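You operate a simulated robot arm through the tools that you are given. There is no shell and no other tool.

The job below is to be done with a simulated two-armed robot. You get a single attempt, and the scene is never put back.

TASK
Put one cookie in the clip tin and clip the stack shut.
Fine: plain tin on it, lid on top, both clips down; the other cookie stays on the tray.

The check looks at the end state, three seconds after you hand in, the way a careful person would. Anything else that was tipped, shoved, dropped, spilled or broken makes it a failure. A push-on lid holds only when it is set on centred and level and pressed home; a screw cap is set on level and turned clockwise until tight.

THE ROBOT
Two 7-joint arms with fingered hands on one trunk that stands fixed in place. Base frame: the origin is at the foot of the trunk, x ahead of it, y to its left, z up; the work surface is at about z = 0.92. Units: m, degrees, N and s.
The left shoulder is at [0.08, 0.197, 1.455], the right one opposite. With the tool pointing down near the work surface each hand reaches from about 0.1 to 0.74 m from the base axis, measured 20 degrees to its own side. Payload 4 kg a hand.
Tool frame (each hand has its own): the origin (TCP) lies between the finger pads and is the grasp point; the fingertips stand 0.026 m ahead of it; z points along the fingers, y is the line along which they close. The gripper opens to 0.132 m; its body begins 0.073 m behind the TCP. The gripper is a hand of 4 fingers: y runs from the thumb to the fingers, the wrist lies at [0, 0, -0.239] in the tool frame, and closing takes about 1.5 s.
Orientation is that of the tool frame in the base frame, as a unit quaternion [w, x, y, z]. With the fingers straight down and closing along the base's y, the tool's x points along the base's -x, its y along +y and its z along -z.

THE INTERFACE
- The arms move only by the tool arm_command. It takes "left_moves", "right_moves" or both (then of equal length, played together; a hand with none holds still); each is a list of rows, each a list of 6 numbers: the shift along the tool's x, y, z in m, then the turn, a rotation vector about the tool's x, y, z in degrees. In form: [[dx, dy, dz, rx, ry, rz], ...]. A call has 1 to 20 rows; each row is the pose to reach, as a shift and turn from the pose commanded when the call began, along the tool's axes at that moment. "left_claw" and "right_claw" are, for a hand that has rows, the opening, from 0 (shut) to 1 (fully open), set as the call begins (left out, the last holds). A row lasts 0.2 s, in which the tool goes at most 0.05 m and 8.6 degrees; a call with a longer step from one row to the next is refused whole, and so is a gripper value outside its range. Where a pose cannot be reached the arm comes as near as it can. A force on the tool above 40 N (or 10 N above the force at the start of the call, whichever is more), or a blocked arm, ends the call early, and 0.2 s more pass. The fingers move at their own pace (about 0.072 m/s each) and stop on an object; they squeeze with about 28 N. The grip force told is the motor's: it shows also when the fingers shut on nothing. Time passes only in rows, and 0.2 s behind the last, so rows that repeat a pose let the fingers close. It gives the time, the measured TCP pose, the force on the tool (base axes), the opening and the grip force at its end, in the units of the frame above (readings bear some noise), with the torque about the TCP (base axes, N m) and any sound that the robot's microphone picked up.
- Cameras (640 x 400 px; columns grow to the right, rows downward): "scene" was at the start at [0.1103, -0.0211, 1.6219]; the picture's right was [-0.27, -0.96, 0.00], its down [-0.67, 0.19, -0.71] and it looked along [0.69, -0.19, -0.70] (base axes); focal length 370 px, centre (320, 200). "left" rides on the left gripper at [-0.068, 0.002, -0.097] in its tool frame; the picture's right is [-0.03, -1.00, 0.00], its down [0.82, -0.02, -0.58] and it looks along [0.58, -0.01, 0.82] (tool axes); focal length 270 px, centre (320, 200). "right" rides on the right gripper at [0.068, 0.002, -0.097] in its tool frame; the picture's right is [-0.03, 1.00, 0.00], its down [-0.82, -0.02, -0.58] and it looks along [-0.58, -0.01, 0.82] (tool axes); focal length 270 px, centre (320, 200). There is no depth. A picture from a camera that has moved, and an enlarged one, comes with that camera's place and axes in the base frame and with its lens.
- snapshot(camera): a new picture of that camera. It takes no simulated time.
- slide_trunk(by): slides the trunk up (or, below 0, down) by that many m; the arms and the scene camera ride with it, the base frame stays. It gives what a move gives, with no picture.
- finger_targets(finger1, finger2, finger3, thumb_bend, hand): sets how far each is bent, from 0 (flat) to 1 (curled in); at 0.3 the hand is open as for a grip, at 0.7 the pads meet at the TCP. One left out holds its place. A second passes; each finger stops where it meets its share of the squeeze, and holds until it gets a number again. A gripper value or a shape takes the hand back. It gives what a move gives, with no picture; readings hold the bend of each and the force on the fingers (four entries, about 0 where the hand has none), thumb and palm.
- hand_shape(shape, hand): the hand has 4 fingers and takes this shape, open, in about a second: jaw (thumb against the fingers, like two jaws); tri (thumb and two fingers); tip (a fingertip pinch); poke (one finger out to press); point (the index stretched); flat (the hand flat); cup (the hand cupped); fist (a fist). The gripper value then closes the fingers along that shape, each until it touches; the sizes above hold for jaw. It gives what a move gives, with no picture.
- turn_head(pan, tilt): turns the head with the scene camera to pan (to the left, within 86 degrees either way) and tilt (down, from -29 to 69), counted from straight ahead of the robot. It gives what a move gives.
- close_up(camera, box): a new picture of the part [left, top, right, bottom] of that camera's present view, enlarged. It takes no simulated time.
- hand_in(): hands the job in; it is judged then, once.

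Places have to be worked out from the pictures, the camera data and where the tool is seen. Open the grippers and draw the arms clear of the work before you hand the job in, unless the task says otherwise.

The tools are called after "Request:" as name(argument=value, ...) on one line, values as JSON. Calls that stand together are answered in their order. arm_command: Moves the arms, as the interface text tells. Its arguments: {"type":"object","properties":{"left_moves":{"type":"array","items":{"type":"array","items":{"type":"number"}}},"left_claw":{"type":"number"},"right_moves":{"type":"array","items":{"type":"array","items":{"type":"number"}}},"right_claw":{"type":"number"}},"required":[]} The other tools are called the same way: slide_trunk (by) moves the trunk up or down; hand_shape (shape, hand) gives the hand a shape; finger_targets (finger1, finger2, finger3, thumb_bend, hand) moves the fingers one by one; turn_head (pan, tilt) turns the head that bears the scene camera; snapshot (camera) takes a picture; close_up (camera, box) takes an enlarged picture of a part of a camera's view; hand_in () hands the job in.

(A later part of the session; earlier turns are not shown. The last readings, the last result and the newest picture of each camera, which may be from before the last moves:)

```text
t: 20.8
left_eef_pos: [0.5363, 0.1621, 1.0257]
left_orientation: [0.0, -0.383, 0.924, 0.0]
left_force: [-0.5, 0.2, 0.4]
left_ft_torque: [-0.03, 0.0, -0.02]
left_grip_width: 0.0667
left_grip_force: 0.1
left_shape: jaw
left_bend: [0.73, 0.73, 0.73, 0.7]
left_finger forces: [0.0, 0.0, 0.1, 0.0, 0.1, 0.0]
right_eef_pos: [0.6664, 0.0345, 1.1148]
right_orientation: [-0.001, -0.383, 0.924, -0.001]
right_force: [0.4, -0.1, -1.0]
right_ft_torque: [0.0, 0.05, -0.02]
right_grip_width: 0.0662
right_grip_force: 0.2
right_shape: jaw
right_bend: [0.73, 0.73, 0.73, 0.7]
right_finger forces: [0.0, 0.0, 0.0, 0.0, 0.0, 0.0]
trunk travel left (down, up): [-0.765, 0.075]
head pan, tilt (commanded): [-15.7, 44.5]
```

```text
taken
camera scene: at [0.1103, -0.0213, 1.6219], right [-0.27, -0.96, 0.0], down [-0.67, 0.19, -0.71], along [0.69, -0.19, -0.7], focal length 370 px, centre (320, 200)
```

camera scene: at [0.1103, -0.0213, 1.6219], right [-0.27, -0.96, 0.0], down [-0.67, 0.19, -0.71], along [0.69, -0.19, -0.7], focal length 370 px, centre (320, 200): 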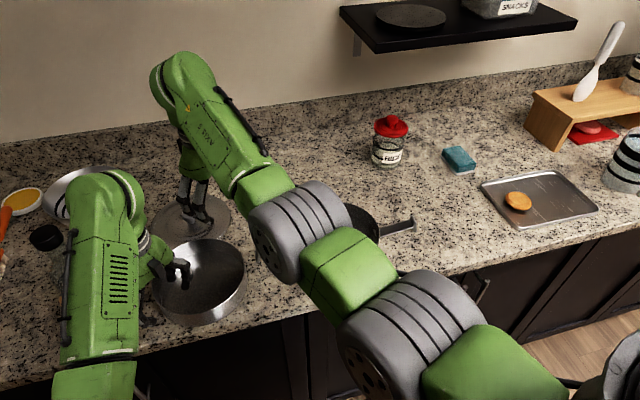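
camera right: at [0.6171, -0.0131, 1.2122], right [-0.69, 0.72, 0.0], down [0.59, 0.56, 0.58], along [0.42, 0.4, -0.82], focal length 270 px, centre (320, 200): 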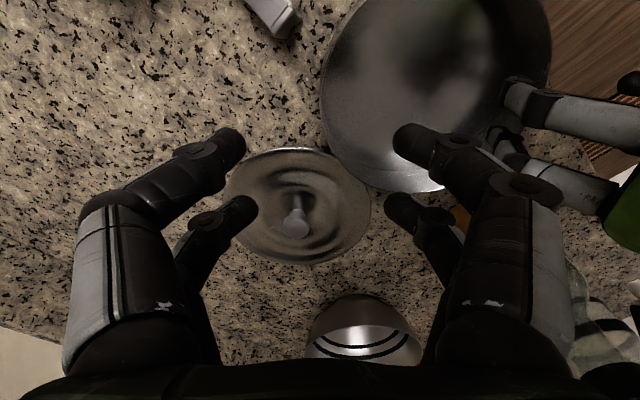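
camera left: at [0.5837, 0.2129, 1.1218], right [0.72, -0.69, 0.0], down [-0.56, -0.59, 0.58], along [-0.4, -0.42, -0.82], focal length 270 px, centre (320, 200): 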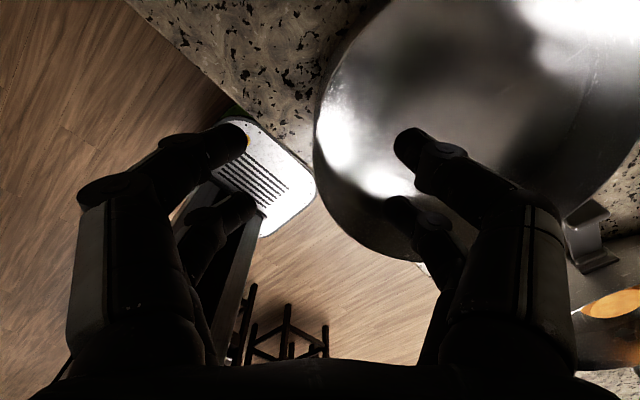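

Both hands are well placed: the left wall sits about 1 mm off the ideal spot, and the right hand needs about 4 mm more toward the tin. I'll lower the right hand to match the left's height with that correction.

Request:
arm_command(right_moves=[[0, 0.001, 0.015, 0, 0, 0], [0, 0.002, 0.03, 0, 0, 0], [0, 0.003, 0.045, 0, 0, 0], [0, 0.004, 0.06, 0, 0, 0], [0, 0.004, 0.075, 0, 0, 0], [0, 0.004, 0.085, 0, 0, 0], [0, 0.004, 0.089, 0, 0, 0], [0, 0.004, 0.089, 0, 0, 0]])

Request:
close_up(camera="right", box=[220, 80, 420, 230])

Request:
close_up(camera="left", box=[220, 80, 420, 230])

```text
t: 22.6
left_eef_pos: [0.5367, 0.1635, 1.025]
left_orientation: [0.0, -0.383, 0.924, 0.0]
left_force: [-0.1, 0.6, -0.1]
left_ft_torque: [-0.01, 0.03, 0.0]
left_grip_width: 0.0665
left_grip_force: 0.0
left_shape: jaw
left_bend: [0.73, 0.73, 0.73, 0.7]
left_finger forces: [0.0, 0.1, 0.0, 0.0, 0.1, 0.0]
right_eef_pos: [0.6636, 0.0376, 1.0269]
right_orientation: [0.0, -0.383, 0.924, 0.0]
right_force: [-0.4, 1.3, -0.4]
right_ft_torque: [-0.01, 0.04, -0.03]
right_grip_width: 0.0668
right_grip_force: 0.1
right_shape: jaw
right_bend: [0.73, 0.73, 0.73, 0.7]
right_finger forces: [0.1, 0.0, 0.1, 0.0, 0.0, 0.0]
trunk travel left (down, up): [-0.765, 0.075]
head pan, tilt (commanded): [-15.7, 44.5]
```

```text
2.67 times, centred on (320, 155) of right
camera zoom: at [0.6145, -0.0098, 1.1232], right [-0.69, 0.72, 0.0], down [0.59, 0.56, 0.58], along [0.42, 0.4, -0.82], focal length 721 px, centre (320, 320)
```

zoom: 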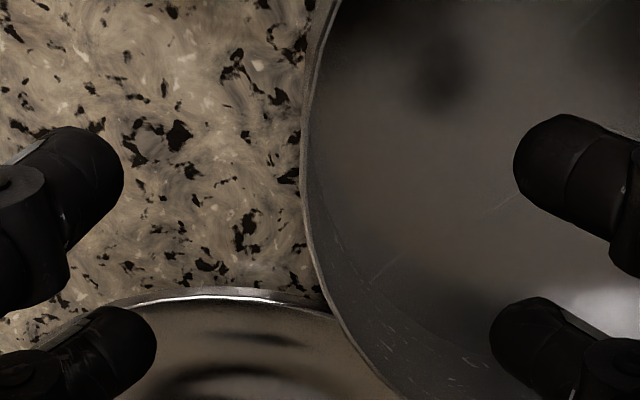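

```text
2.67 times, centred on (320, 155) of left
camera zoom: at [0.5838, 0.2132, 1.1217], right [0.72, -0.69, 0.0], down [-0.56, -0.59, 0.58], along [-0.4, -0.42, -0.82], focal length 721 px, centre (320, 320)
```

zoom: 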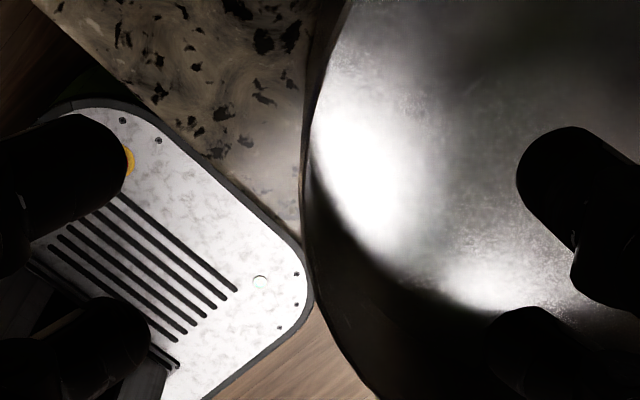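

The walls sit 1–1.5 mm from each hand's pinch plane. I'll apply those corrections and lower both hands so their pads straddle the rim (TCP z ≈ 0.958).

Request:
arm_command(left_moves=[[0, 0.001, 0.012, 0, 0, 0], [0, 0.001, 0.024, 0, 0, 0], [0, 0.001, 0.036, 0, 0, 0], [0, 0.001, 0.046, 0, 0, 0], [0, 0.001, 0.055, 0, 0, 0], [0, 0.001, 0.062, 0, 0, 0], [0, 0.001, 0.067, 0, 0, 0], [0, 0.001, 0.067, 0, 0, 0]], right_moves=[[0, -0.0015, 0.012, 0, 0, 0], [0, -0.0015, 0.024, 0, 0, 0], [0, -0.0015, 0.036, 0, 0, 0], [0, -0.0015, 0.046, 0, 0, 0], [0, -0.0015, 0.056, 0, 0, 0], [0, -0.0015, 0.063, 0, 0, 0], [0, -0.0015, 0.069, 0, 0, 0], [0, -0.0015, 0.069, 0, 0, 0]])

Request:
snapshot(camera="right")

Request:
snapshot(camera="left")

```text
t: 24.4
left_eef_pos: [0.5361, 0.1644, 0.9565]
left_orientation: [0.0, -0.383, 0.924, 0.0]
left_force: [0.1, -0.2, 0.2]
left_ft_torque: [-0.02, 0.01, 0.0]
left_grip_width: 0.0665
left_grip_force: 0.0
left_shape: jaw
left_bend: [0.73, 0.73, 0.73, 0.7]
left_finger forces: [0.1, 0.0, 0.3, 0.0, 0.0, 0.0]
right_eef_pos: [0.6636, 0.0349, 0.9584]
right_orientation: [0.0, -0.383, 0.924, 0.001]
right_force: [0.0, -0.3, 0.6]
right_ft_torque: [-0.01, 0.04, 0.0]
right_grip_width: 0.0666
right_grip_force: 0.0
right_shape: jaw
right_bend: [0.73, 0.73, 0.73, 0.7]
right_finger forces: [0.1, 0.1, 0.1, 0.0, 0.1, 0.0]
trunk travel left (down, up): [-0.765, 0.075]
head pan, tilt (commanded): [-15.7, 44.5]
```

```text
taken
camera right: at [0.613, -0.0123, 1.0552], right [-0.69, 0.72, 0.0], down [0.59, 0.56, 0.58], along [0.42, 0.4, -0.82], focal length 270 px, centre (320, 200)
```

right: 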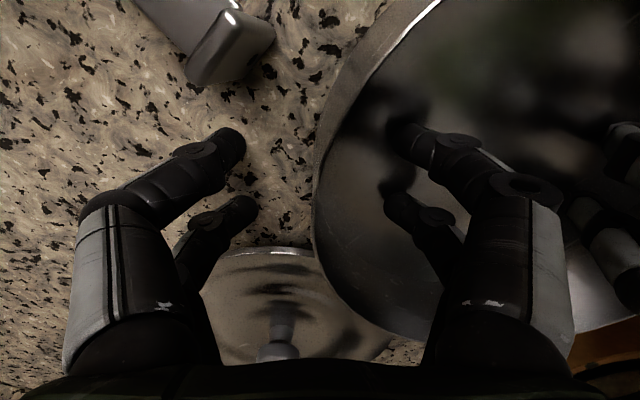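

```text
taken
camera left: at [0.5832, 0.214, 1.0552], right [0.72, -0.69, 0.0], down [-0.56, -0.59, 0.58], along [-0.4, -0.42, -0.82], focal length 270 px, centre (320, 200)
```

left: 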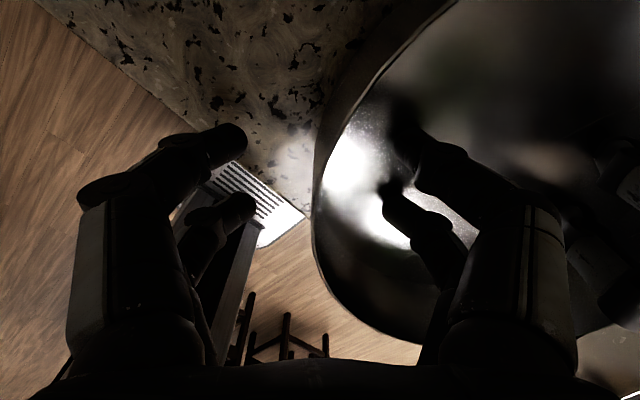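

Both hands straddle the wall without contact. Closing both at once.

Request:
arm_command(left_moves=[[0, 0, 0, 0, 0, 0], [0, 0, 0, 0, 0, 0], [0, 0, 0, 0, 0, 0], [0, 0, 0, 0, 0, 0], [0, 0, 0, 0, 0, 0], [0, 0, 0, 0, 0, 0], [0, 0, 0, 0, 0, 0]], right_moves=[[0, 0, 0, 0, 0, 0], [0, 0, 0, 0, 0, 0], [0, 0, 0, 0, 0, 0], [0, 0, 0, 0, 0, 0], [0, 0, 0, 0, 0, 0], [0, 0, 0, 0, 0, 0], [0, 0, 0, 0, 0, 0]], left_claw=0, right_claw=0)

Request:
snapshot(camera="right")

Request:
snapshot(camera="left")

Request:
snapshot(camera="scene")

```text
t: 26.0
left_eef_pos: [0.5371, 0.1647, 0.9588]
left_orientation: [0.0, -0.383, 0.924, -0.001]
left_force: [0.7, -0.3, -0.6]
left_ft_torque: [0.01, -0.06, -0.01]
left_grip_width: 0.0027
left_grip_force: 28.3
left_shape: jaw
left_bend: [0.69, 0.69, 0.71, 0.7]
left_finger forces: [24.8, 25.0, 24.4, 0.1, 27.1, 0.0]
right_eef_pos: [0.6624, 0.0353, 0.9576]
right_orientation: [0.0, -0.383, 0.924, 0.0]
right_force: [0.4, 1.0, 0.6]
right_ft_torque: [-0.01, 0.05, -0.01]
right_grip_width: 0.0
right_grip_force: 28.0
right_shape: jaw
right_bend: [0.71, 0.71, 0.69, 0.69]
right_finger forces: [25.4, 24.9, 24.6, 0.0, 25.0, 0.1]
trunk travel left (down, up): [-0.765, 0.075]
head pan, tilt (commanded): [-15.7, 44.5]
```

```text
taken
camera right: at [0.6134, -0.0122, 1.0551], right [-0.69, 0.72, 0.0], down [0.59, 0.56, 0.58], along [0.42, 0.4, -0.82], focal length 270 px, centre (320, 200)
```

right: 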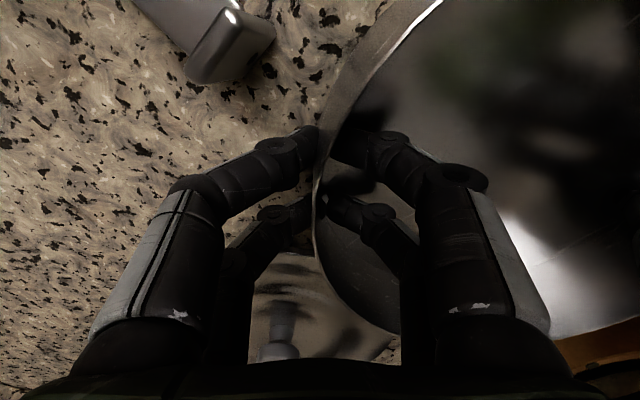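

```text
taken
camera left: at [0.5836, 0.2141, 1.055], right [0.72, -0.69, 0.0], down [-0.56, -0.59, 0.58], along [-0.4, -0.42, -0.82], focal length 270 px, centre (320, 200)
```

left: 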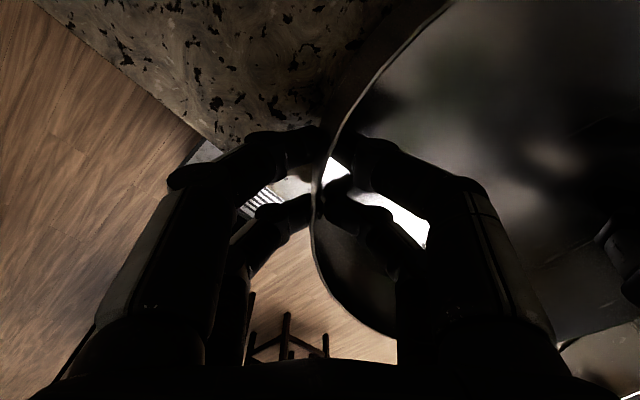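

```text
taken
camera scene: at [0.1108, -0.0209, 1.6219], right [-0.27, -0.96, 0.0], down [-0.67, 0.19, -0.71], along [0.69, -0.19, -0.7], focal length 370 px, centre (320, 200)
```

scene: 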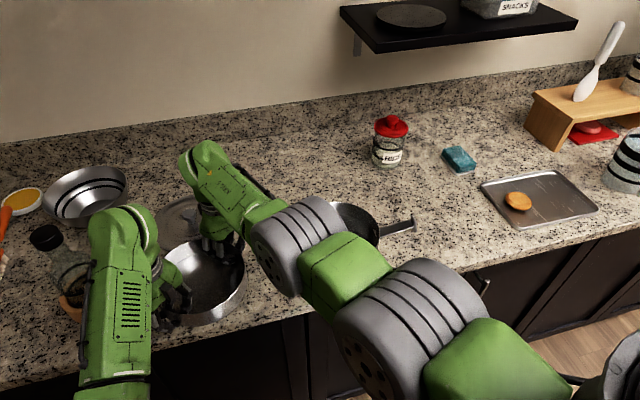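

Both hands hold the rim firmly (about 25 N on every finger) with almost no net force. I'll lift both together by 2 cm and check that the tin comes up level.

Request:
arm_command(left_moves=[[0, 0, -0.004, 0, 0, 0], [0, 0, -0.008, 0, 0, 0], [0, 0, -0.014, 0, 0, 0], [0, 0, -0.02, 0, 0, 0], [0, 0, -0.02, 0, 0, 0]], right_moves=[[0, 0, -0.004, 0, 0, 0], [0, 0, -0.008, 0, 0, 0], [0, 0, -0.014, 0, 0, 0], [0, 0, -0.02, 0, 0, 0], [0, 0, -0.02, 0, 0, 0]])

Request:
close_up(camera="scene", box=[130, 180, 430, 340])

```text
t: 27.2
left_eef_pos: [0.5371, 0.1642, 0.9782]
left_orientation: [0.0, -0.383, 0.924, 0.0]
left_force: [3.8, -2.6, -1.7]
left_ft_torque: [-0.05, -0.12, 0.1]
left_grip_width: 0.0028
left_grip_force: 27.8
left_shape: jaw
left_bend: [0.69, 0.69, 0.71, 0.7]
left_finger forces: [25.0, 24.6, 27.8, 0.1, 27.0, 0.0]
right_eef_pos: [0.6652, 0.0365, 0.9772]
right_orientation: [-0.002, -0.383, 0.924, 0.001]
right_force: [-4.5, 1.6, -0.8]
right_ft_torque: [0.04, 0.11, 0.13]
right_grip_width: 0.0
right_grip_force: 27.5
right_shape: jaw
right_bend: [0.71, 0.71, 0.69, 0.69]
right_finger forces: [25.8, 29.1, 24.1, 0.0, 25.3, 0.0]
trunk travel left (down, up): [-0.765, 0.075]
head pan, tilt (commanded): [-15.7, 44.5]
```

```text
2.13 times, centred on (280, 260) of scene
camera zoom: at [0.1108, -0.0209, 1.6219], right [-0.27, -0.96, 0.0], down [-0.67, 0.19, -0.71], along [0.69, -0.19, -0.7], focal length 788 px, centre (405, 72)
```

zoom: 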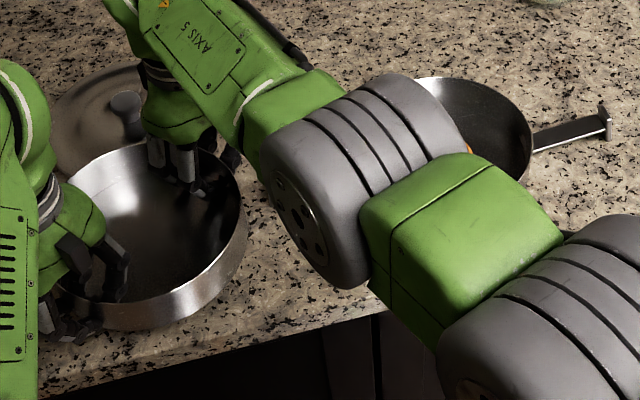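

The tin is off the counter, level, with only about 4 N between the hands. Lifting another 7 cm for clearance over the clips.

Request:
arm_command(left_moves=[[0, 0, -0.008, 0, 0, 0], [0, 0, -0.018, 0, 0, 0], [0, 0, -0.028, 0, 0, 0], [0, 0, -0.038, 0, 0, 0], [0, 0, -0.048, 0, 0, 0], [0, 0, -0.058, 0, 0, 0], [0, 0, -0.066, 0, 0, 0], [0, 0, -0.07, 0, 0, 0], [0, 0, -0.07, 0, 0, 0]], right_moves=[[0, 0, -0.008, 0, 0, 0], [0, 0, -0.018, 0, 0, 0], [0, 0, -0.028, 0, 0, 0], [0, 0, -0.038, 0, 0, 0], [0, 0, -0.048, 0, 0, 0], [0, 0, -0.058, 0, 0, 0], [0, 0, -0.066, 0, 0, 0], [0, 0, -0.07, 0, 0, 0], [0, 0, -0.07, 0, 0, 0]])

Request:
snapshot(camera="scene")

```text
t: 29.2
left_eef_pos: [0.5363, 0.1632, 1.0488]
left_orientation: [0.0, -0.383, 0.924, 0.0]
left_force: [6.6, -4.3, -0.3]
left_ft_torque: [-0.07, -0.14, 0.09]
left_grip_width: 0.0026
left_grip_force: 28.2
left_shape: jaw
left_bend: [0.69, 0.69, 0.71, 0.7]
left_finger forces: [24.7, 24.9, 28.9, 0.0, 29.9, 0.1]
right_eef_pos: [0.6658, 0.0372, 1.0469]
right_orientation: [-0.001, -0.382, 0.924, 0.0]
right_force: [-5.8, 4.9, -1.8]
right_ft_torque: [0.07, 0.16, 0.1]
right_grip_width: 0.0
right_grip_force: 27.8
right_shape: jaw
right_bend: [0.71, 0.71, 0.69, 0.69]
right_finger forces: [27.4, 30.1, 24.5, 0.0, 24.9, 0.0]
trunk travel left (down, up): [-0.765, 0.075]
head pan, tilt (commanded): [-15.7, 44.5]
```

```text
taken
camera scene: at [0.1108, -0.0209, 1.6219], right [-0.27, -0.96, 0.0], down [-0.67, 0.19, -0.71], along [0.69, -0.19, -0.7], focal length 370 px, centre (320, 200)
```

scene: 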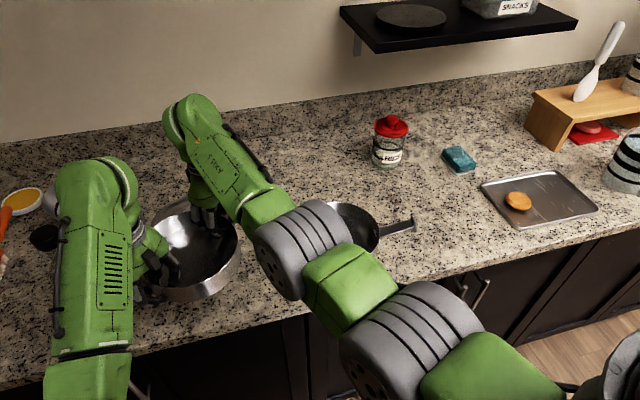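

Steady at TCP z ≈ 1.048. Carrying the tin the first half of the way toward the clip tin.

Request:
arm_command(left_moves=[[0.005, -0.0063, 0, 0, 0, 0], [0.013, -0.0163, 0, 0, 0, 0], [0.022, -0.0276, 0, 0, 0, 0], [0.031, -0.0389, 0, 0, 0, 0], [0.04, -0.0501, 0, 0, 0, 0], [0.049, -0.0614, 0, 0, 0, 0], [0.058, -0.0727, 0, 0, 0, 0], [0.067, -0.084, 0, 0, 0, 0], [0.076, -0.0953, 0, 0, 0, 0], [0.085, -0.1065, 0, 0, 0, 0], [0.092, -0.1153, 0, 0, 0, 0], [0.097, -0.1216, 0, 0, 0, 0], [0.0991, -0.1242, 0, 0, 0, 0]], right_moves=[[0.005, -0.0063, 0, 0, 0, 0], [0.013, -0.0163, 0, 0, 0, 0], [0.022, -0.0276, 0, 0, 0, 0], [0.031, -0.0389, 0, 0, 0, 0], [0.04, -0.0501, 0, 0, 0, 0], [0.049, -0.0614, 0, 0, 0, 0], [0.058, -0.0727, 0, 0, 0, 0], [0.067, -0.084, 0, 0, 0, 0], [0.076, -0.0953, 0, 0, 0, 0], [0.085, -0.1065, 0, 0, 0, 0], [0.092, -0.1153, 0, 0, 0, 0], [0.097, -0.1216, 0, 0, 0, 0], [0.0991, -0.1242, 0, 0, 0, 0]])

Request:
snapshot(camera="scene")

```text
t: 32.0
left_eef_pos: [0.5539, 0.0054, 1.048]
left_orientation: [0.0, -0.381, 0.924, 0.0]
left_force: [6.0, -6.1, -1.0]
left_ft_torque: [-0.06, -0.17, 0.04]
left_grip_width: 0.0025
left_grip_force: 28.3
left_shape: jaw
left_bend: [0.69, 0.69, 0.71, 0.7]
left_finger forces: [24.9, 24.9, 28.8, 0.0, 31.1, 0.0]
right_eef_pos: [0.6829, -0.1221, 1.0465]
right_orientation: [0.0, -0.384, 0.924, 0.001]
right_force: [-6.2, 5.3, -0.7]
right_ft_torque: [0.06, 0.14, 0.07]
right_grip_width: 0.0002
right_grip_force: 28.5
right_shape: jaw
right_bend: [0.71, 0.71, 0.69, 0.69]
right_finger forces: [28.5, 30.0, 24.5, 0.1, 24.9, 0.0]
trunk travel left (down, up): [-0.765, 0.075]
head pan, tilt (commanded): [-15.7, 44.5]
```

```text
taken
camera scene: at [0.1108, -0.0213, 1.6219], right [-0.27, -0.96, 0.0], down [-0.67, 0.19, -0.71], along [0.69, -0.19, -0.7], focal length 370 px, centre (320, 200)
```

scene: 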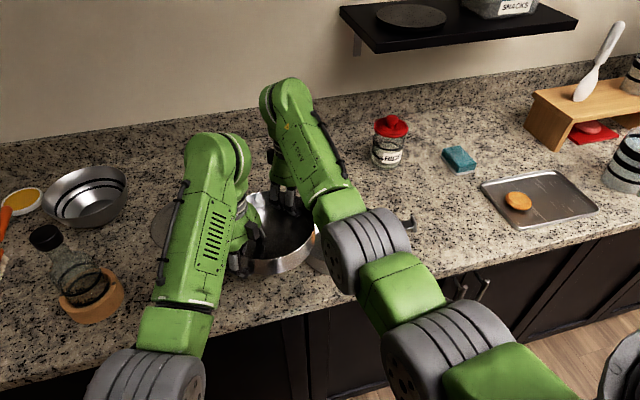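

Halfway there, with no reach warnings. Carrying on to above the clip tin.

Request:
arm_command(left_moves=[[0.005, -0.0063, 0, 0, 0, 0], [0.013, -0.0163, 0, 0, 0, 0], [0.022, -0.0276, 0, 0, 0, 0], [0.031, -0.0389, 0, 0, 0, 0], [0.04, -0.0501, 0, 0, 0, 0], [0.049, -0.0614, 0, 0, 0, 0], [0.058, -0.0727, 0, 0, 0, 0], [0.067, -0.084, 0, 0, 0, 0], [0.076, -0.0953, 0, 0, 0, 0], [0.085, -0.1065, 0, 0, 0, 0], [0.092, -0.1153, 0, 0, 0, 0], [0.097, -0.1216, 0, 0, 0, 0], [0.0984, -0.124, 0, 0, 0, 0], [0.0984, -0.124, 0, 0, 0, 0]], right_moves=[[0.005, -0.0063, 0, 0, 0, 0], [0.013, -0.0163, 0, 0, 0, 0], [0.022, -0.0276, 0, 0, 0, 0], [0.031, -0.0389, 0, 0, 0, 0], [0.04, -0.0501, 0, 0, 0, 0], [0.049, -0.0614, 0, 0, 0, 0], [0.058, -0.0727, 0, 0, 0, 0], [0.067, -0.084, 0, 0, 0, 0], [0.076, -0.0953, 0, 0, 0, 0], [0.085, -0.1065, 0, 0, 0, 0], [0.092, -0.1153, 0, 0, 0, 0], [0.097, -0.1216, 0, 0, 0, 0], [0.0984, -0.124, 0, 0, 0, 0], [0.0984, -0.124, 0, 0, 0, 0]])

Request:
snapshot(camera="scene")

Request:
snapshot(camera="right")

Request:
snapshot(camera="left")

```text
t: 35.0
left_eef_pos: [0.5725, -0.1522, 1.0467]
left_orientation: [0.001, -0.383, 0.924, 0.0]
left_force: [3.8, -4.1, -0.2]
left_ft_torque: [-0.08, -0.12, 0.05]
left_grip_width: 0.0024
left_grip_force: 27.9
left_shape: jaw
left_bend: [0.69, 0.69, 0.71, 0.7]
left_finger forces: [25.8, 25.3, 28.4, 0.1, 29.3, 0.0]
right_eef_pos: [0.7014, -0.2774, 1.0482]
right_orientation: [0.0, -0.383, 0.924, 0.0]
right_force: [-4.8, 4.0, -0.4]
right_ft_torque: [0.06, 0.13, 0.06]
right_grip_width: 0.0
right_grip_force: 28.1
right_shape: jaw
right_bend: [0.71, 0.71, 0.69, 0.69]
right_finger forces: [27.4, 29.6, 24.9, 0.0, 25.8, 0.0]
trunk travel left (down, up): [-0.765, 0.075]
head pan, tilt (commanded): [-15.7, 44.5]
```

```text
taken
camera scene: at [0.1107, -0.0211, 1.6219], right [-0.27, -0.96, 0.0], down [-0.67, 0.19, -0.71], along [0.69, -0.19, -0.7], focal length 370 px, centre (320, 200)
```

scene: 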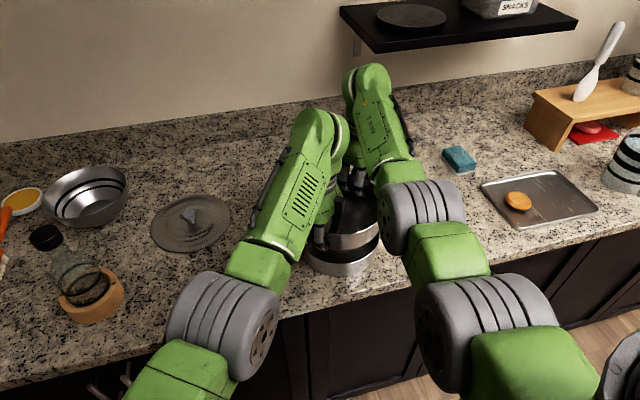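

```text
taken
camera right: at [0.6515, -0.3268, 1.144], right [-0.69, 0.72, 0.0], down [0.59, 0.56, 0.58], along [0.42, 0.4, -0.82], focal length 270 px, centre (320, 200)
```

right: 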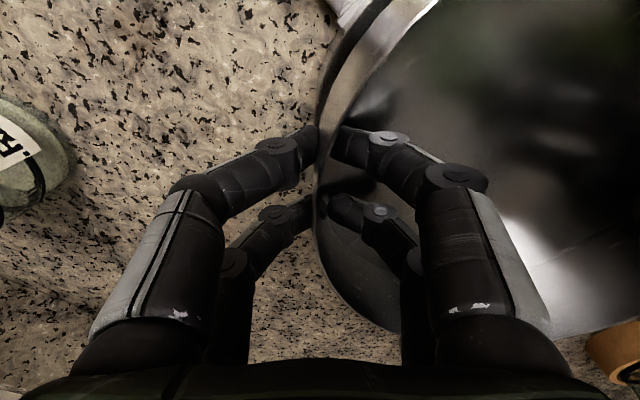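

```text
taken
camera left: at [0.6193, -0.1015, 1.1448], right [0.72, -0.69, 0.0], down [-0.56, -0.59, 0.58], along [-0.4, -0.42, -0.82], focal length 270 px, centre (320, 200)
```

left: 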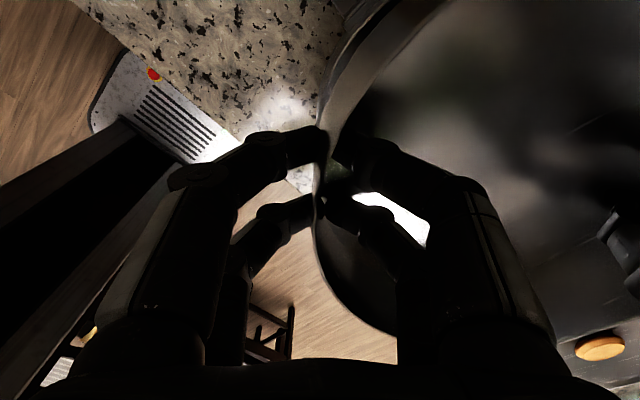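

The plain tin hovers about 4 cm over the clip tin. I'll compare the outlines of the two tins in enlarged views before lowering.

Request:
close_up(camera="scene", box=[290, 180, 420, 290])

Request:
close_up(camera="right", box=[290, 0, 450, 130])

Request:
close_up(camera="left", box=[290, 0, 450, 130])

```text
3.64 times, centred on (355, 235) of scene
camera zoom: at [0.1107, -0.0211, 1.6219], right [-0.27, -0.96, 0.0], down [-0.67, 0.19, -0.71], along [0.69, -0.19, -0.7], focal length 1344 px, centre (193, 73)
```

zoom: 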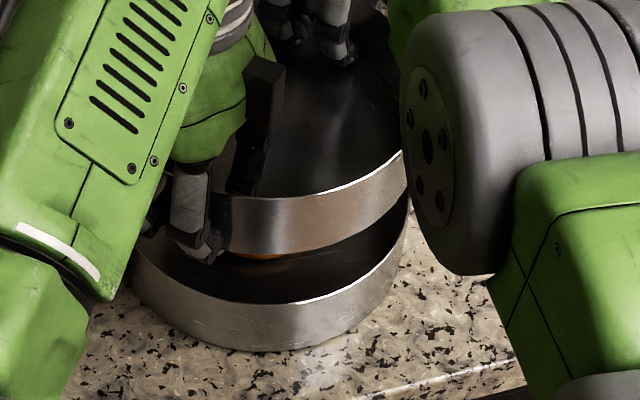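

```text
3.08 times, centred on (370, 65) of right
camera zoom: at [0.6515, -0.3268, 1.144], right [-0.69, 0.72, 0.0], down [0.59, 0.56, 0.58], along [0.42, 0.4, -0.82], focal length 832 px, centre (166, 615)
```

zoom: 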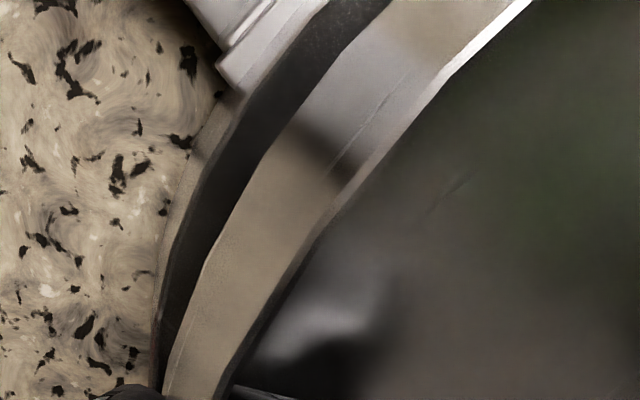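

```text
3.08 times, centred on (370, 65) of left
camera zoom: at [0.6193, -0.1015, 1.1448], right [0.72, -0.69, 0.0], down [-0.56, -0.59, 0.58], along [-0.4, -0.42, -0.82], focal length 832 px, centre (166, 615)
```

zoom: 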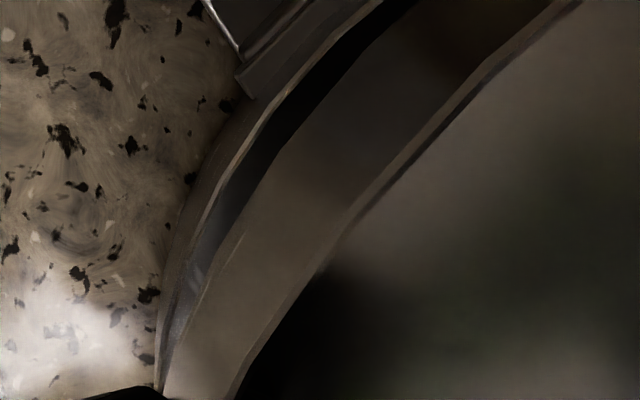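

In the direction between the hands, the two tins agree to within about 1 mm. I'll zoom more to judge the other direction.

Request:
close_up(camera="right", box=[310, 0, 410, 62])

Request:
close_up(camera="right", box=[300, 62, 400, 124])

Request:
close_up(camera="left", box=[310, 0, 410, 62])

Request:
close_up(camera="left", box=[300, 62, 400, 124])

Request:
close_up(camera="scene", box=[300, 200, 390, 290])

```text
6.40 times, centred on (360, 31) of right
camera zoom: at [0.6515, -0.3268, 1.144], right [-0.69, 0.72, 0.0], down [0.59, 0.56, 0.58], along [0.42, 0.4, -0.82], focal length 1730 px, centre (64, 1282)
```

zoom: 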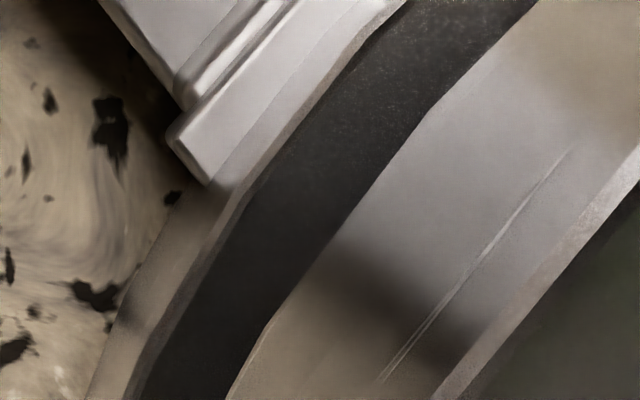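

```text
6.40 times, centred on (350, 93) of right
camera zoom: at [0.6515, -0.3268, 1.144], right [-0.69, 0.72, 0.0], down [0.59, 0.56, 0.58], along [0.42, 0.4, -0.82], focal length 1730 px, centre (128, 885)
```

zoom: 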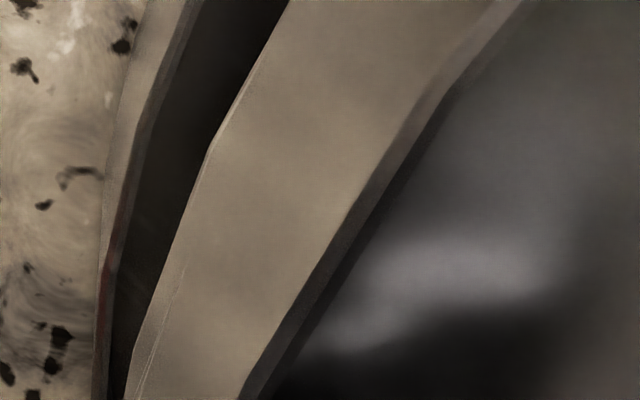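

```text
6.40 times, centred on (360, 31) of left
camera zoom: at [0.6193, -0.1015, 1.1448], right [0.72, -0.69, 0.0], down [-0.56, -0.59, 0.58], along [-0.4, -0.42, -0.82], focal length 1730 px, centre (64, 1282)
```

zoom: 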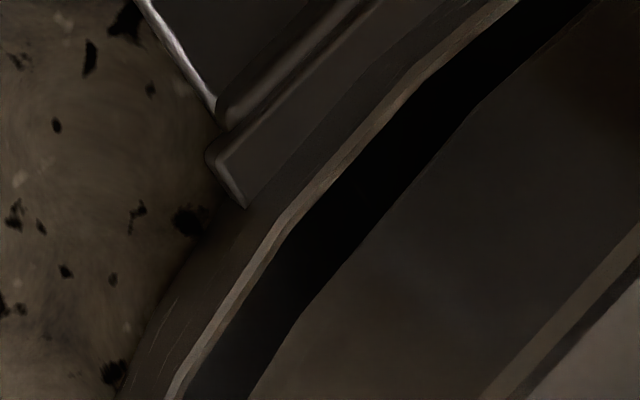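

```text
6.40 times, centred on (350, 93) of left
camera zoom: at [0.6193, -0.1015, 1.1448], right [0.72, -0.69, 0.0], down [-0.56, -0.59, 0.58], along [-0.4, -0.42, -0.82], focal length 1730 px, centre (128, 885)
```

zoom: 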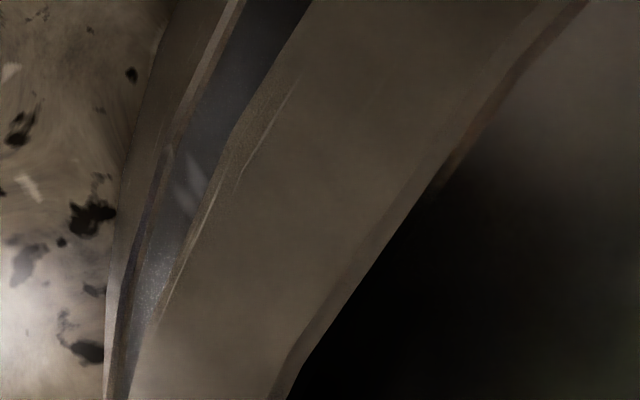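

```text
4.44 times, centred on (345, 245) of scene
camera zoom: at [0.1107, -0.0211, 1.6219], right [-0.27, -0.96, 0.0], down [-0.67, 0.19, -0.71], along [0.69, -0.19, -0.7], focal length 1642 px, centre (209, 0)
```

zoom: 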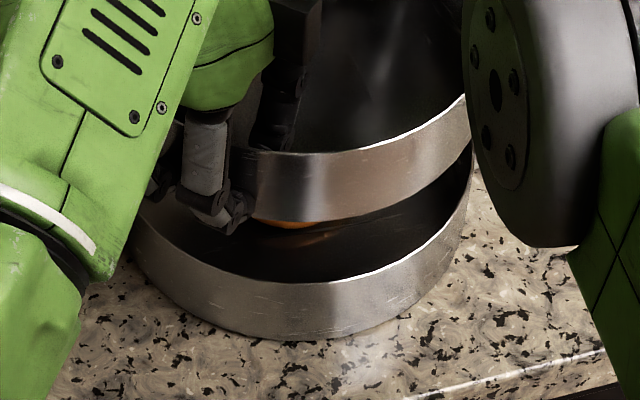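

The views agree that the plain tin sits about 3 mm too far along (+x, +y). I'll shift both hands by 2.8 mm to correct this and lower to about 8 mm above the rim.

Request:
arm_command(left_moves=[[0.0014, 0, 0.003, 0, 0, 0], [0.0028, 0, 0.009, 0, 0, 0], [0.0028, 0, 0.016, 0, 0, 0], [0.0028, 0, 0.023, 0, 0, 0], [0.0028, 0, 0.029, 0, 0, 0], [0.0028, 0, 0.033, 0, 0, 0], [0.0028, 0, 0.033, 0, 0, 0]], right_moves=[[0.0014, 0, 0.003, 0, 0, 0], [0.0028, 0, 0.009, 0, 0, 0], [0.0028, 0, 0.016, 0, 0, 0], [0.0028, 0, 0.023, 0, 0, 0], [0.0028, 0, 0.029, 0, 0, 0], [0.0028, 0, 0.033, 0, 0, 0], [0.0028, 0, 0.033, 0, 0, 0]])

Request:
close_up(camera="right", box=[290, 0, 450, 130])

Request:
close_up(camera="left", box=[290, 0, 450, 130])

Request:
close_up(camera="scene", box=[300, 200, 390, 290])

```text
t: 36.6
left_eef_pos: [0.5715, -0.1534, 1.0149]
left_orientation: [0.0, -0.382, 0.924, 0.0]
left_force: [1.7, -1.5, -0.9]
left_ft_torque: [-0.06, -0.08, 0.04]
left_grip_width: 0.0024
left_grip_force: 28.0
left_shape: jaw
left_bend: [0.69, 0.69, 0.71, 0.7]
left_finger forces: [26.3, 26.2, 27.4, 0.0, 28.7, 0.0]
right_eef_pos: [0.6991, -0.2808, 1.0138]
right_orientation: [0.0, -0.383, 0.924, 0.0]
right_force: [-2.5, 1.0, -2.1]
right_ft_torque: [-0.03, 0.06, 0.12]
right_grip_width: 0.0
right_grip_force: 27.7
right_shape: jaw
right_bend: [0.71, 0.71, 0.69, 0.69]
right_finger forces: [26.6, 28.3, 25.9, 0.0, 26.5, 0.0]
trunk travel left (down, up): [-0.765, 0.075]
head pan, tilt (commanded): [-15.7, 44.5]
```

```text
3.08 times, centred on (370, 65) of right
camera zoom: at [0.6496, -0.3287, 1.1114], right [-0.69, 0.72, 0.0], down [0.59, 0.56, 0.58], along [0.42, 0.4, -0.82], focal length 832 px, centre (166, 615)
```

zoom: 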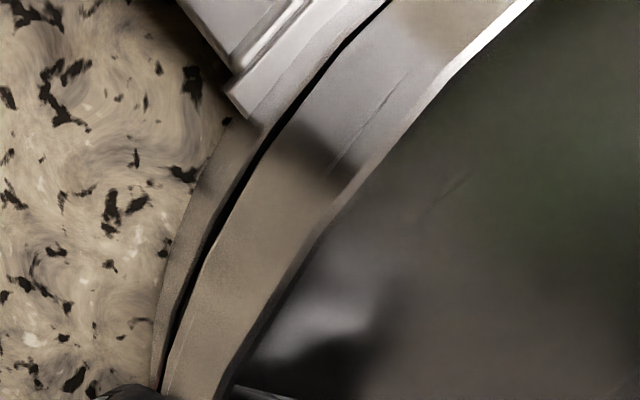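

```text
3.08 times, centred on (370, 65) of left
camera zoom: at [0.6178, -0.1035, 1.1116], right [0.72, -0.69, 0.0], down [-0.56, -0.59, 0.58], along [-0.4, -0.42, -0.82], focal length 832 px, centre (166, 615)
```

zoom: 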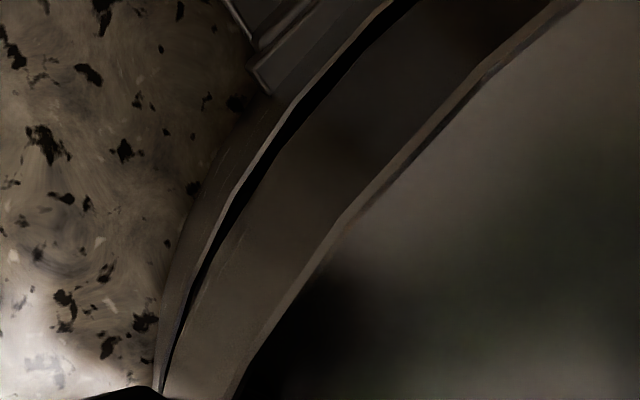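

```text
4.44 times, centred on (345, 245) of scene
camera zoom: at [0.1108, -0.0213, 1.6219], right [-0.27, -0.96, 0.0], down [-0.67, 0.19, -0.71], along [0.69, -0.19, -0.7], focal length 1642 px, centre (209, 0)
```

zoom: 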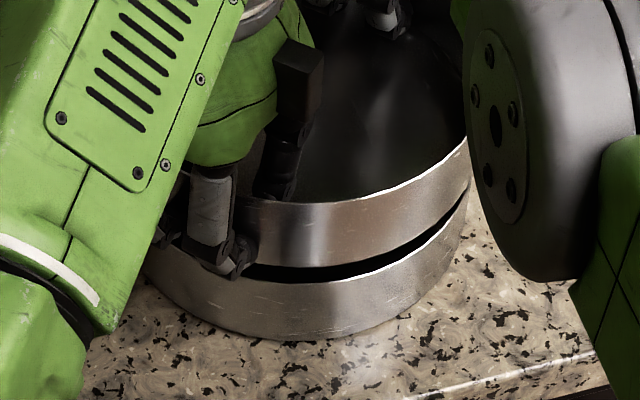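

About 8 mm of gap is left, and the dark gap looks narrower in the right view than in the left. Zooming further to measure the remaining offset.

Request:
close_up(camera="right", box=[310, 0, 410, 62])

Request:
close_up(camera="right", box=[300, 62, 400, 124])

Request:
close_up(camera="left", box=[310, 0, 410, 62])

Request:
close_up(camera="left", box=[300, 62, 400, 124])

```text
6.40 times, centred on (360, 31) of right
camera zoom: at [0.6496, -0.3287, 1.1114], right [-0.69, 0.72, 0.0], down [0.59, 0.56, 0.58], along [0.42, 0.4, -0.82], focal length 1730 px, centre (64, 1282)
```

zoom: 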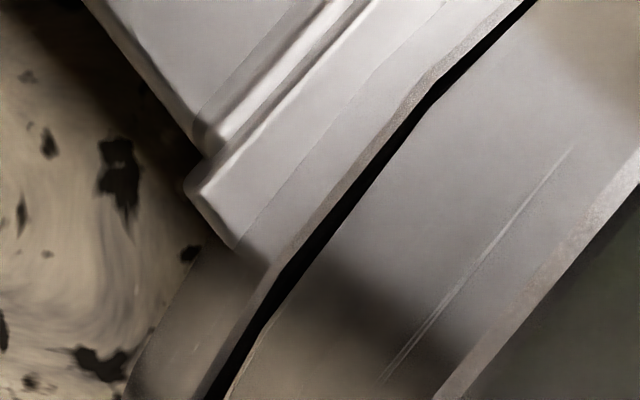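

```text
6.40 times, centred on (350, 93) of right
camera zoom: at [0.6496, -0.3287, 1.1114], right [-0.69, 0.72, 0.0], down [0.59, 0.56, 0.58], along [0.42, 0.4, -0.82], focal length 1730 px, centre (128, 885)
```

zoom: 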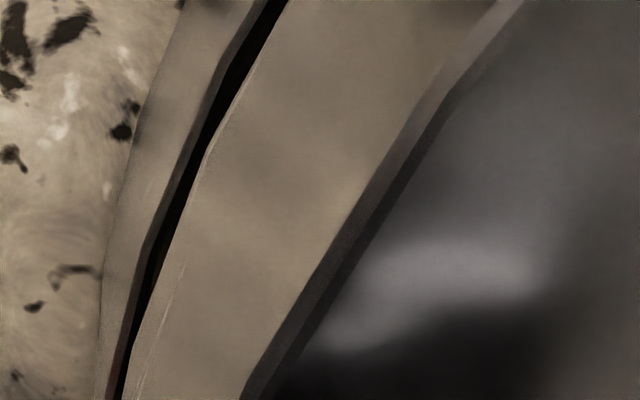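

```text
6.40 times, centred on (360, 31) of left
camera zoom: at [0.6178, -0.1035, 1.1116], right [0.72, -0.69, 0.0], down [-0.56, -0.59, 0.58], along [-0.4, -0.42, -0.82], focal length 1730 px, centre (64, 1282)
```

zoom: 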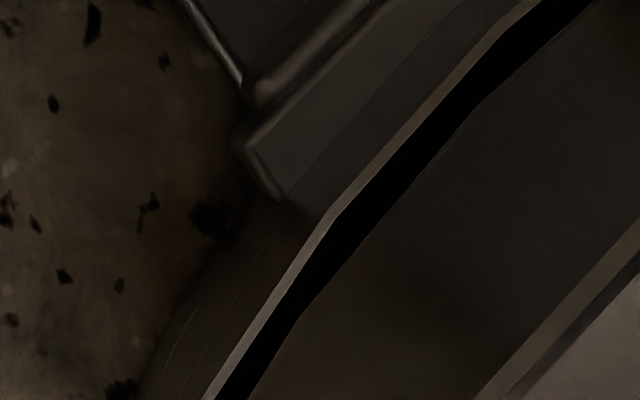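

```text
6.40 times, centred on (350, 93) of left
camera zoom: at [0.6178, -0.1035, 1.1116], right [0.72, -0.69, 0.0], down [-0.56, -0.59, 0.58], along [-0.4, -0.42, -0.82], focal length 1730 px, centre (128, 885)
```

zoom: 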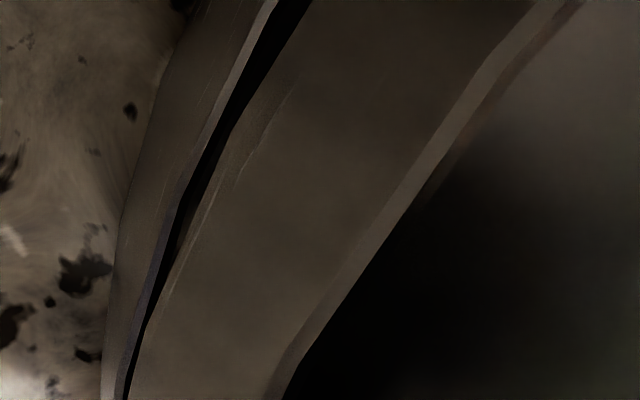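

Measured again, the two tins are concentric to within about 1 mm. Lowering gently to contact.

Request:
arm_command(left_moves=[[0, 0, 0.002, 0, 0, 0], [0, 0, 0.004, 0, 0, 0], [0, 0, 0.006, 0, 0, 0], [0, 0, 0.0075, 0, 0, 0], [0, 0, 0.0075, 0, 0, 0]], right_moves=[[0, 0, 0.002, 0, 0, 0], [0, 0, 0.004, 0, 0, 0], [0, 0, 0.006, 0, 0, 0], [0, 0, 0.0075, 0, 0, 0], [0, 0, 0.0075, 0, 0, 0]])

Request:
close_up(camera="scene", box=[300, 200, 390, 290])

Request:
close_up(camera="right", box=[310, 0, 410, 62])

Request:
close_up(camera="left", box=[310, 0, 410, 62])

```text
t: 37.8
left_eef_pos: [0.5715, -0.1532, 1.0081]
left_orientation: [0.0, -0.382, 0.924, 0.0]
left_force: [1.8, -0.2, -1.3]
left_ft_torque: [-0.01, -0.07, 0.09]
left_grip_width: 0.0024
left_grip_force: 28.4
left_shape: jaw
left_bend: [0.69, 0.69, 0.71, 0.7]
left_finger forces: [27.0, 26.3, 27.3, 0.0, 27.8, 0.0]
right_eef_pos: [0.6994, -0.2796, 1.0074]
right_orientation: [-0.001, -0.383, 0.924, 0.0]
right_force: [-1.4, -0.2, -1.4]
right_ft_torque: [0.02, 0.0, 0.11]
right_grip_width: 0.0
right_grip_force: 28.1
right_shape: jaw
right_bend: [0.71, 0.71, 0.69, 0.69]
right_finger forces: [26.0, 28.2, 26.2, 0.1, 27.1, 0.0]
trunk travel left (down, up): [-0.765, 0.075]
head pan, tilt (commanded): [-15.7, 44.5]
```

```text
4.44 times, centred on (345, 245) of scene
camera zoom: at [0.1108, -0.0213, 1.6219], right [-0.27, -0.96, 0.0], down [-0.67, 0.19, -0.71], along [0.69, -0.19, -0.7], focal length 1642 px, centre (209, 0)
```

zoom: 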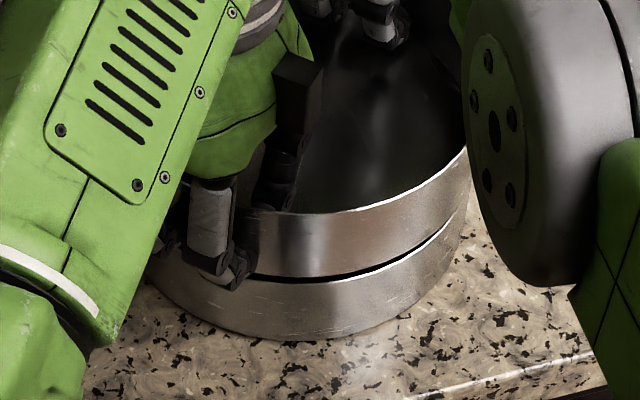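

```text
6.40 times, centred on (360, 31) of right
camera zoom: at [0.6495, -0.3283, 1.1035], right [-0.69, 0.72, 0.0], down [0.59, 0.56, 0.58], along [0.42, 0.4, -0.82], focal length 1730 px, centre (64, 1282)
```

zoom: 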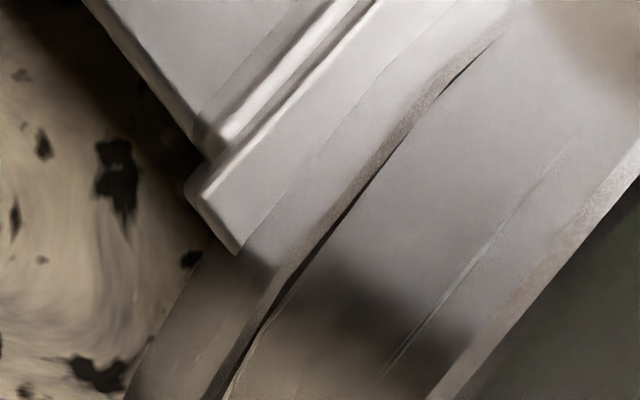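

```text
6.40 times, centred on (360, 31) of left
camera zoom: at [0.6175, -0.1034, 1.1041], right [0.72, -0.69, 0.0], down [-0.56, -0.59, 0.58], along [-0.4, -0.42, -0.82], focal length 1730 px, centre (64, 1282)
```

zoom: 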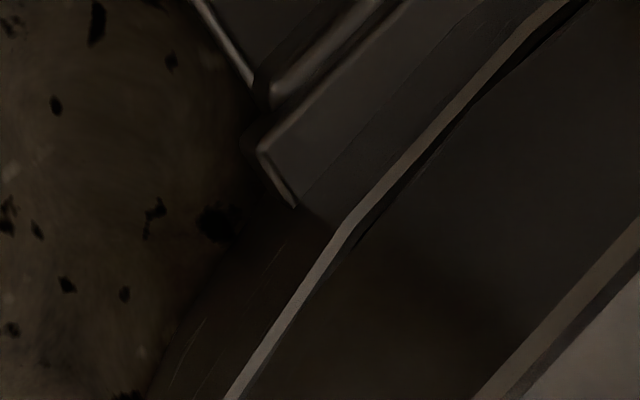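

No contact yet and a sliver of gap remains. The rim lip shows evenly around the base. Lowering a few more millimetres slowly.

Request:
arm_command(left_moves=[[0, 0, 0.001, 0, 0, 0], [0, 0, 0.002, 0, 0, 0], [0, 0, 0.003, 0, 0, 0], [0, 0, 0.003, 0, 0, 0]], right_moves=[[0, 0, 0.001, 0, 0, 0], [0, 0, 0.002, 0, 0, 0], [0, 0, 0.003, 0, 0, 0], [0, 0, 0.003, 0, 0, 0]])

Request:
close_up(camera="scene", box=[300, 200, 390, 290])

Request:
close_up(camera="right", box=[310, 0, 410, 62])

Request:
close_up(camera="left", box=[310, 0, 410, 62])

```text
t: 38.8
left_eef_pos: [0.5713, -0.1529, 1.0037]
left_orientation: [0.0, -0.384, 0.923, -0.001]
left_force: [3.2, -1.4, -0.1]
left_ft_torque: [-0.01, -0.07, 0.03]
left_grip_width: 0.0023
left_grip_force: 28.0
left_shape: jaw
left_bend: [0.69, 0.69, 0.71, 0.7]
left_finger forces: [26.3, 26.1, 27.7, 0.0, 28.5, 0.1]
right_eef_pos: [0.6988, -0.2819, 1.0034]
right_orientation: [0.0, -0.383, 0.924, 0.001]
right_force: [-2.2, 1.4, -1.3]
right_ft_torque: [0.05, 0.06, 0.11]
right_grip_width: 0.0
right_grip_force: 28.4
right_shape: jaw
right_bend: [0.71, 0.71, 0.69, 0.69]
right_finger forces: [26.7, 28.6, 25.7, 0.1, 26.4, 0.0]
trunk travel left (down, up): [-0.765, 0.075]
head pan, tilt (commanded): [-15.7, 44.5]
```

```text
4.44 times, centred on (345, 245) of scene
camera zoom: at [0.1108, -0.0213, 1.6219], right [-0.27, -0.96, 0.0], down [-0.67, 0.19, -0.71], along [0.69, -0.19, -0.7], focal length 1642 px, centre (209, 0)
```

zoom: 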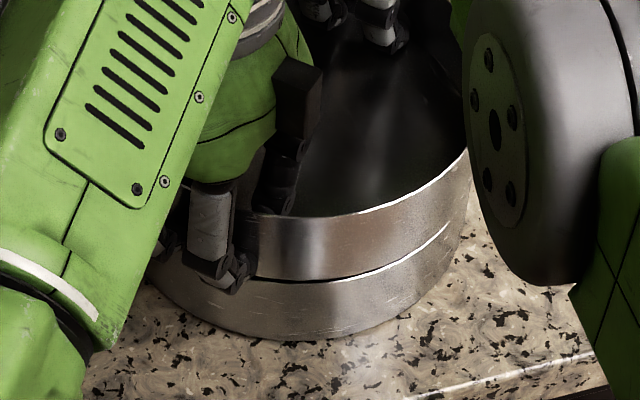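

```text
6.40 times, centred on (360, 31) of right
camera zoom: at [0.6495, -0.3286, 1.1005], right [-0.69, 0.72, 0.0], down [0.59, 0.56, 0.58], along [0.42, 0.4, -0.82], focal length 1730 px, centre (64, 1282)
```

zoom: 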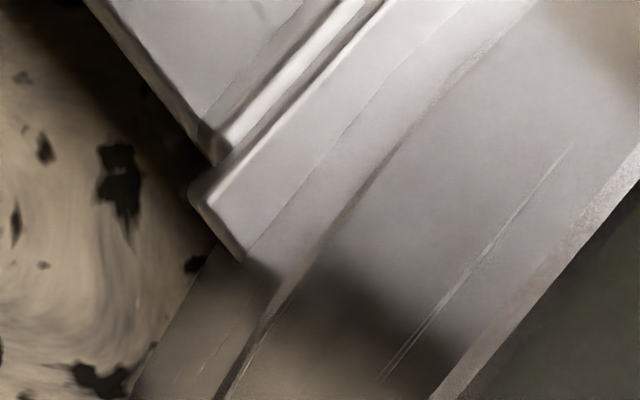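

```text
6.40 times, centred on (360, 31) of left
camera zoom: at [0.6175, -0.1033, 1.1014], right [0.72, -0.69, 0.0], down [-0.56, -0.59, 0.58], along [-0.4, -0.42, -0.82], focal length 1730 px, centre (64, 1282)
```

zoom: 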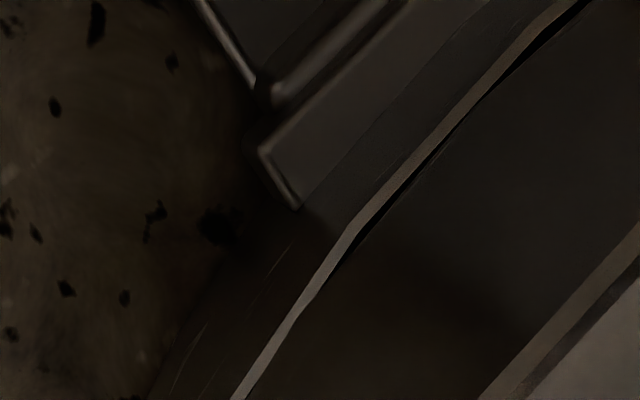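

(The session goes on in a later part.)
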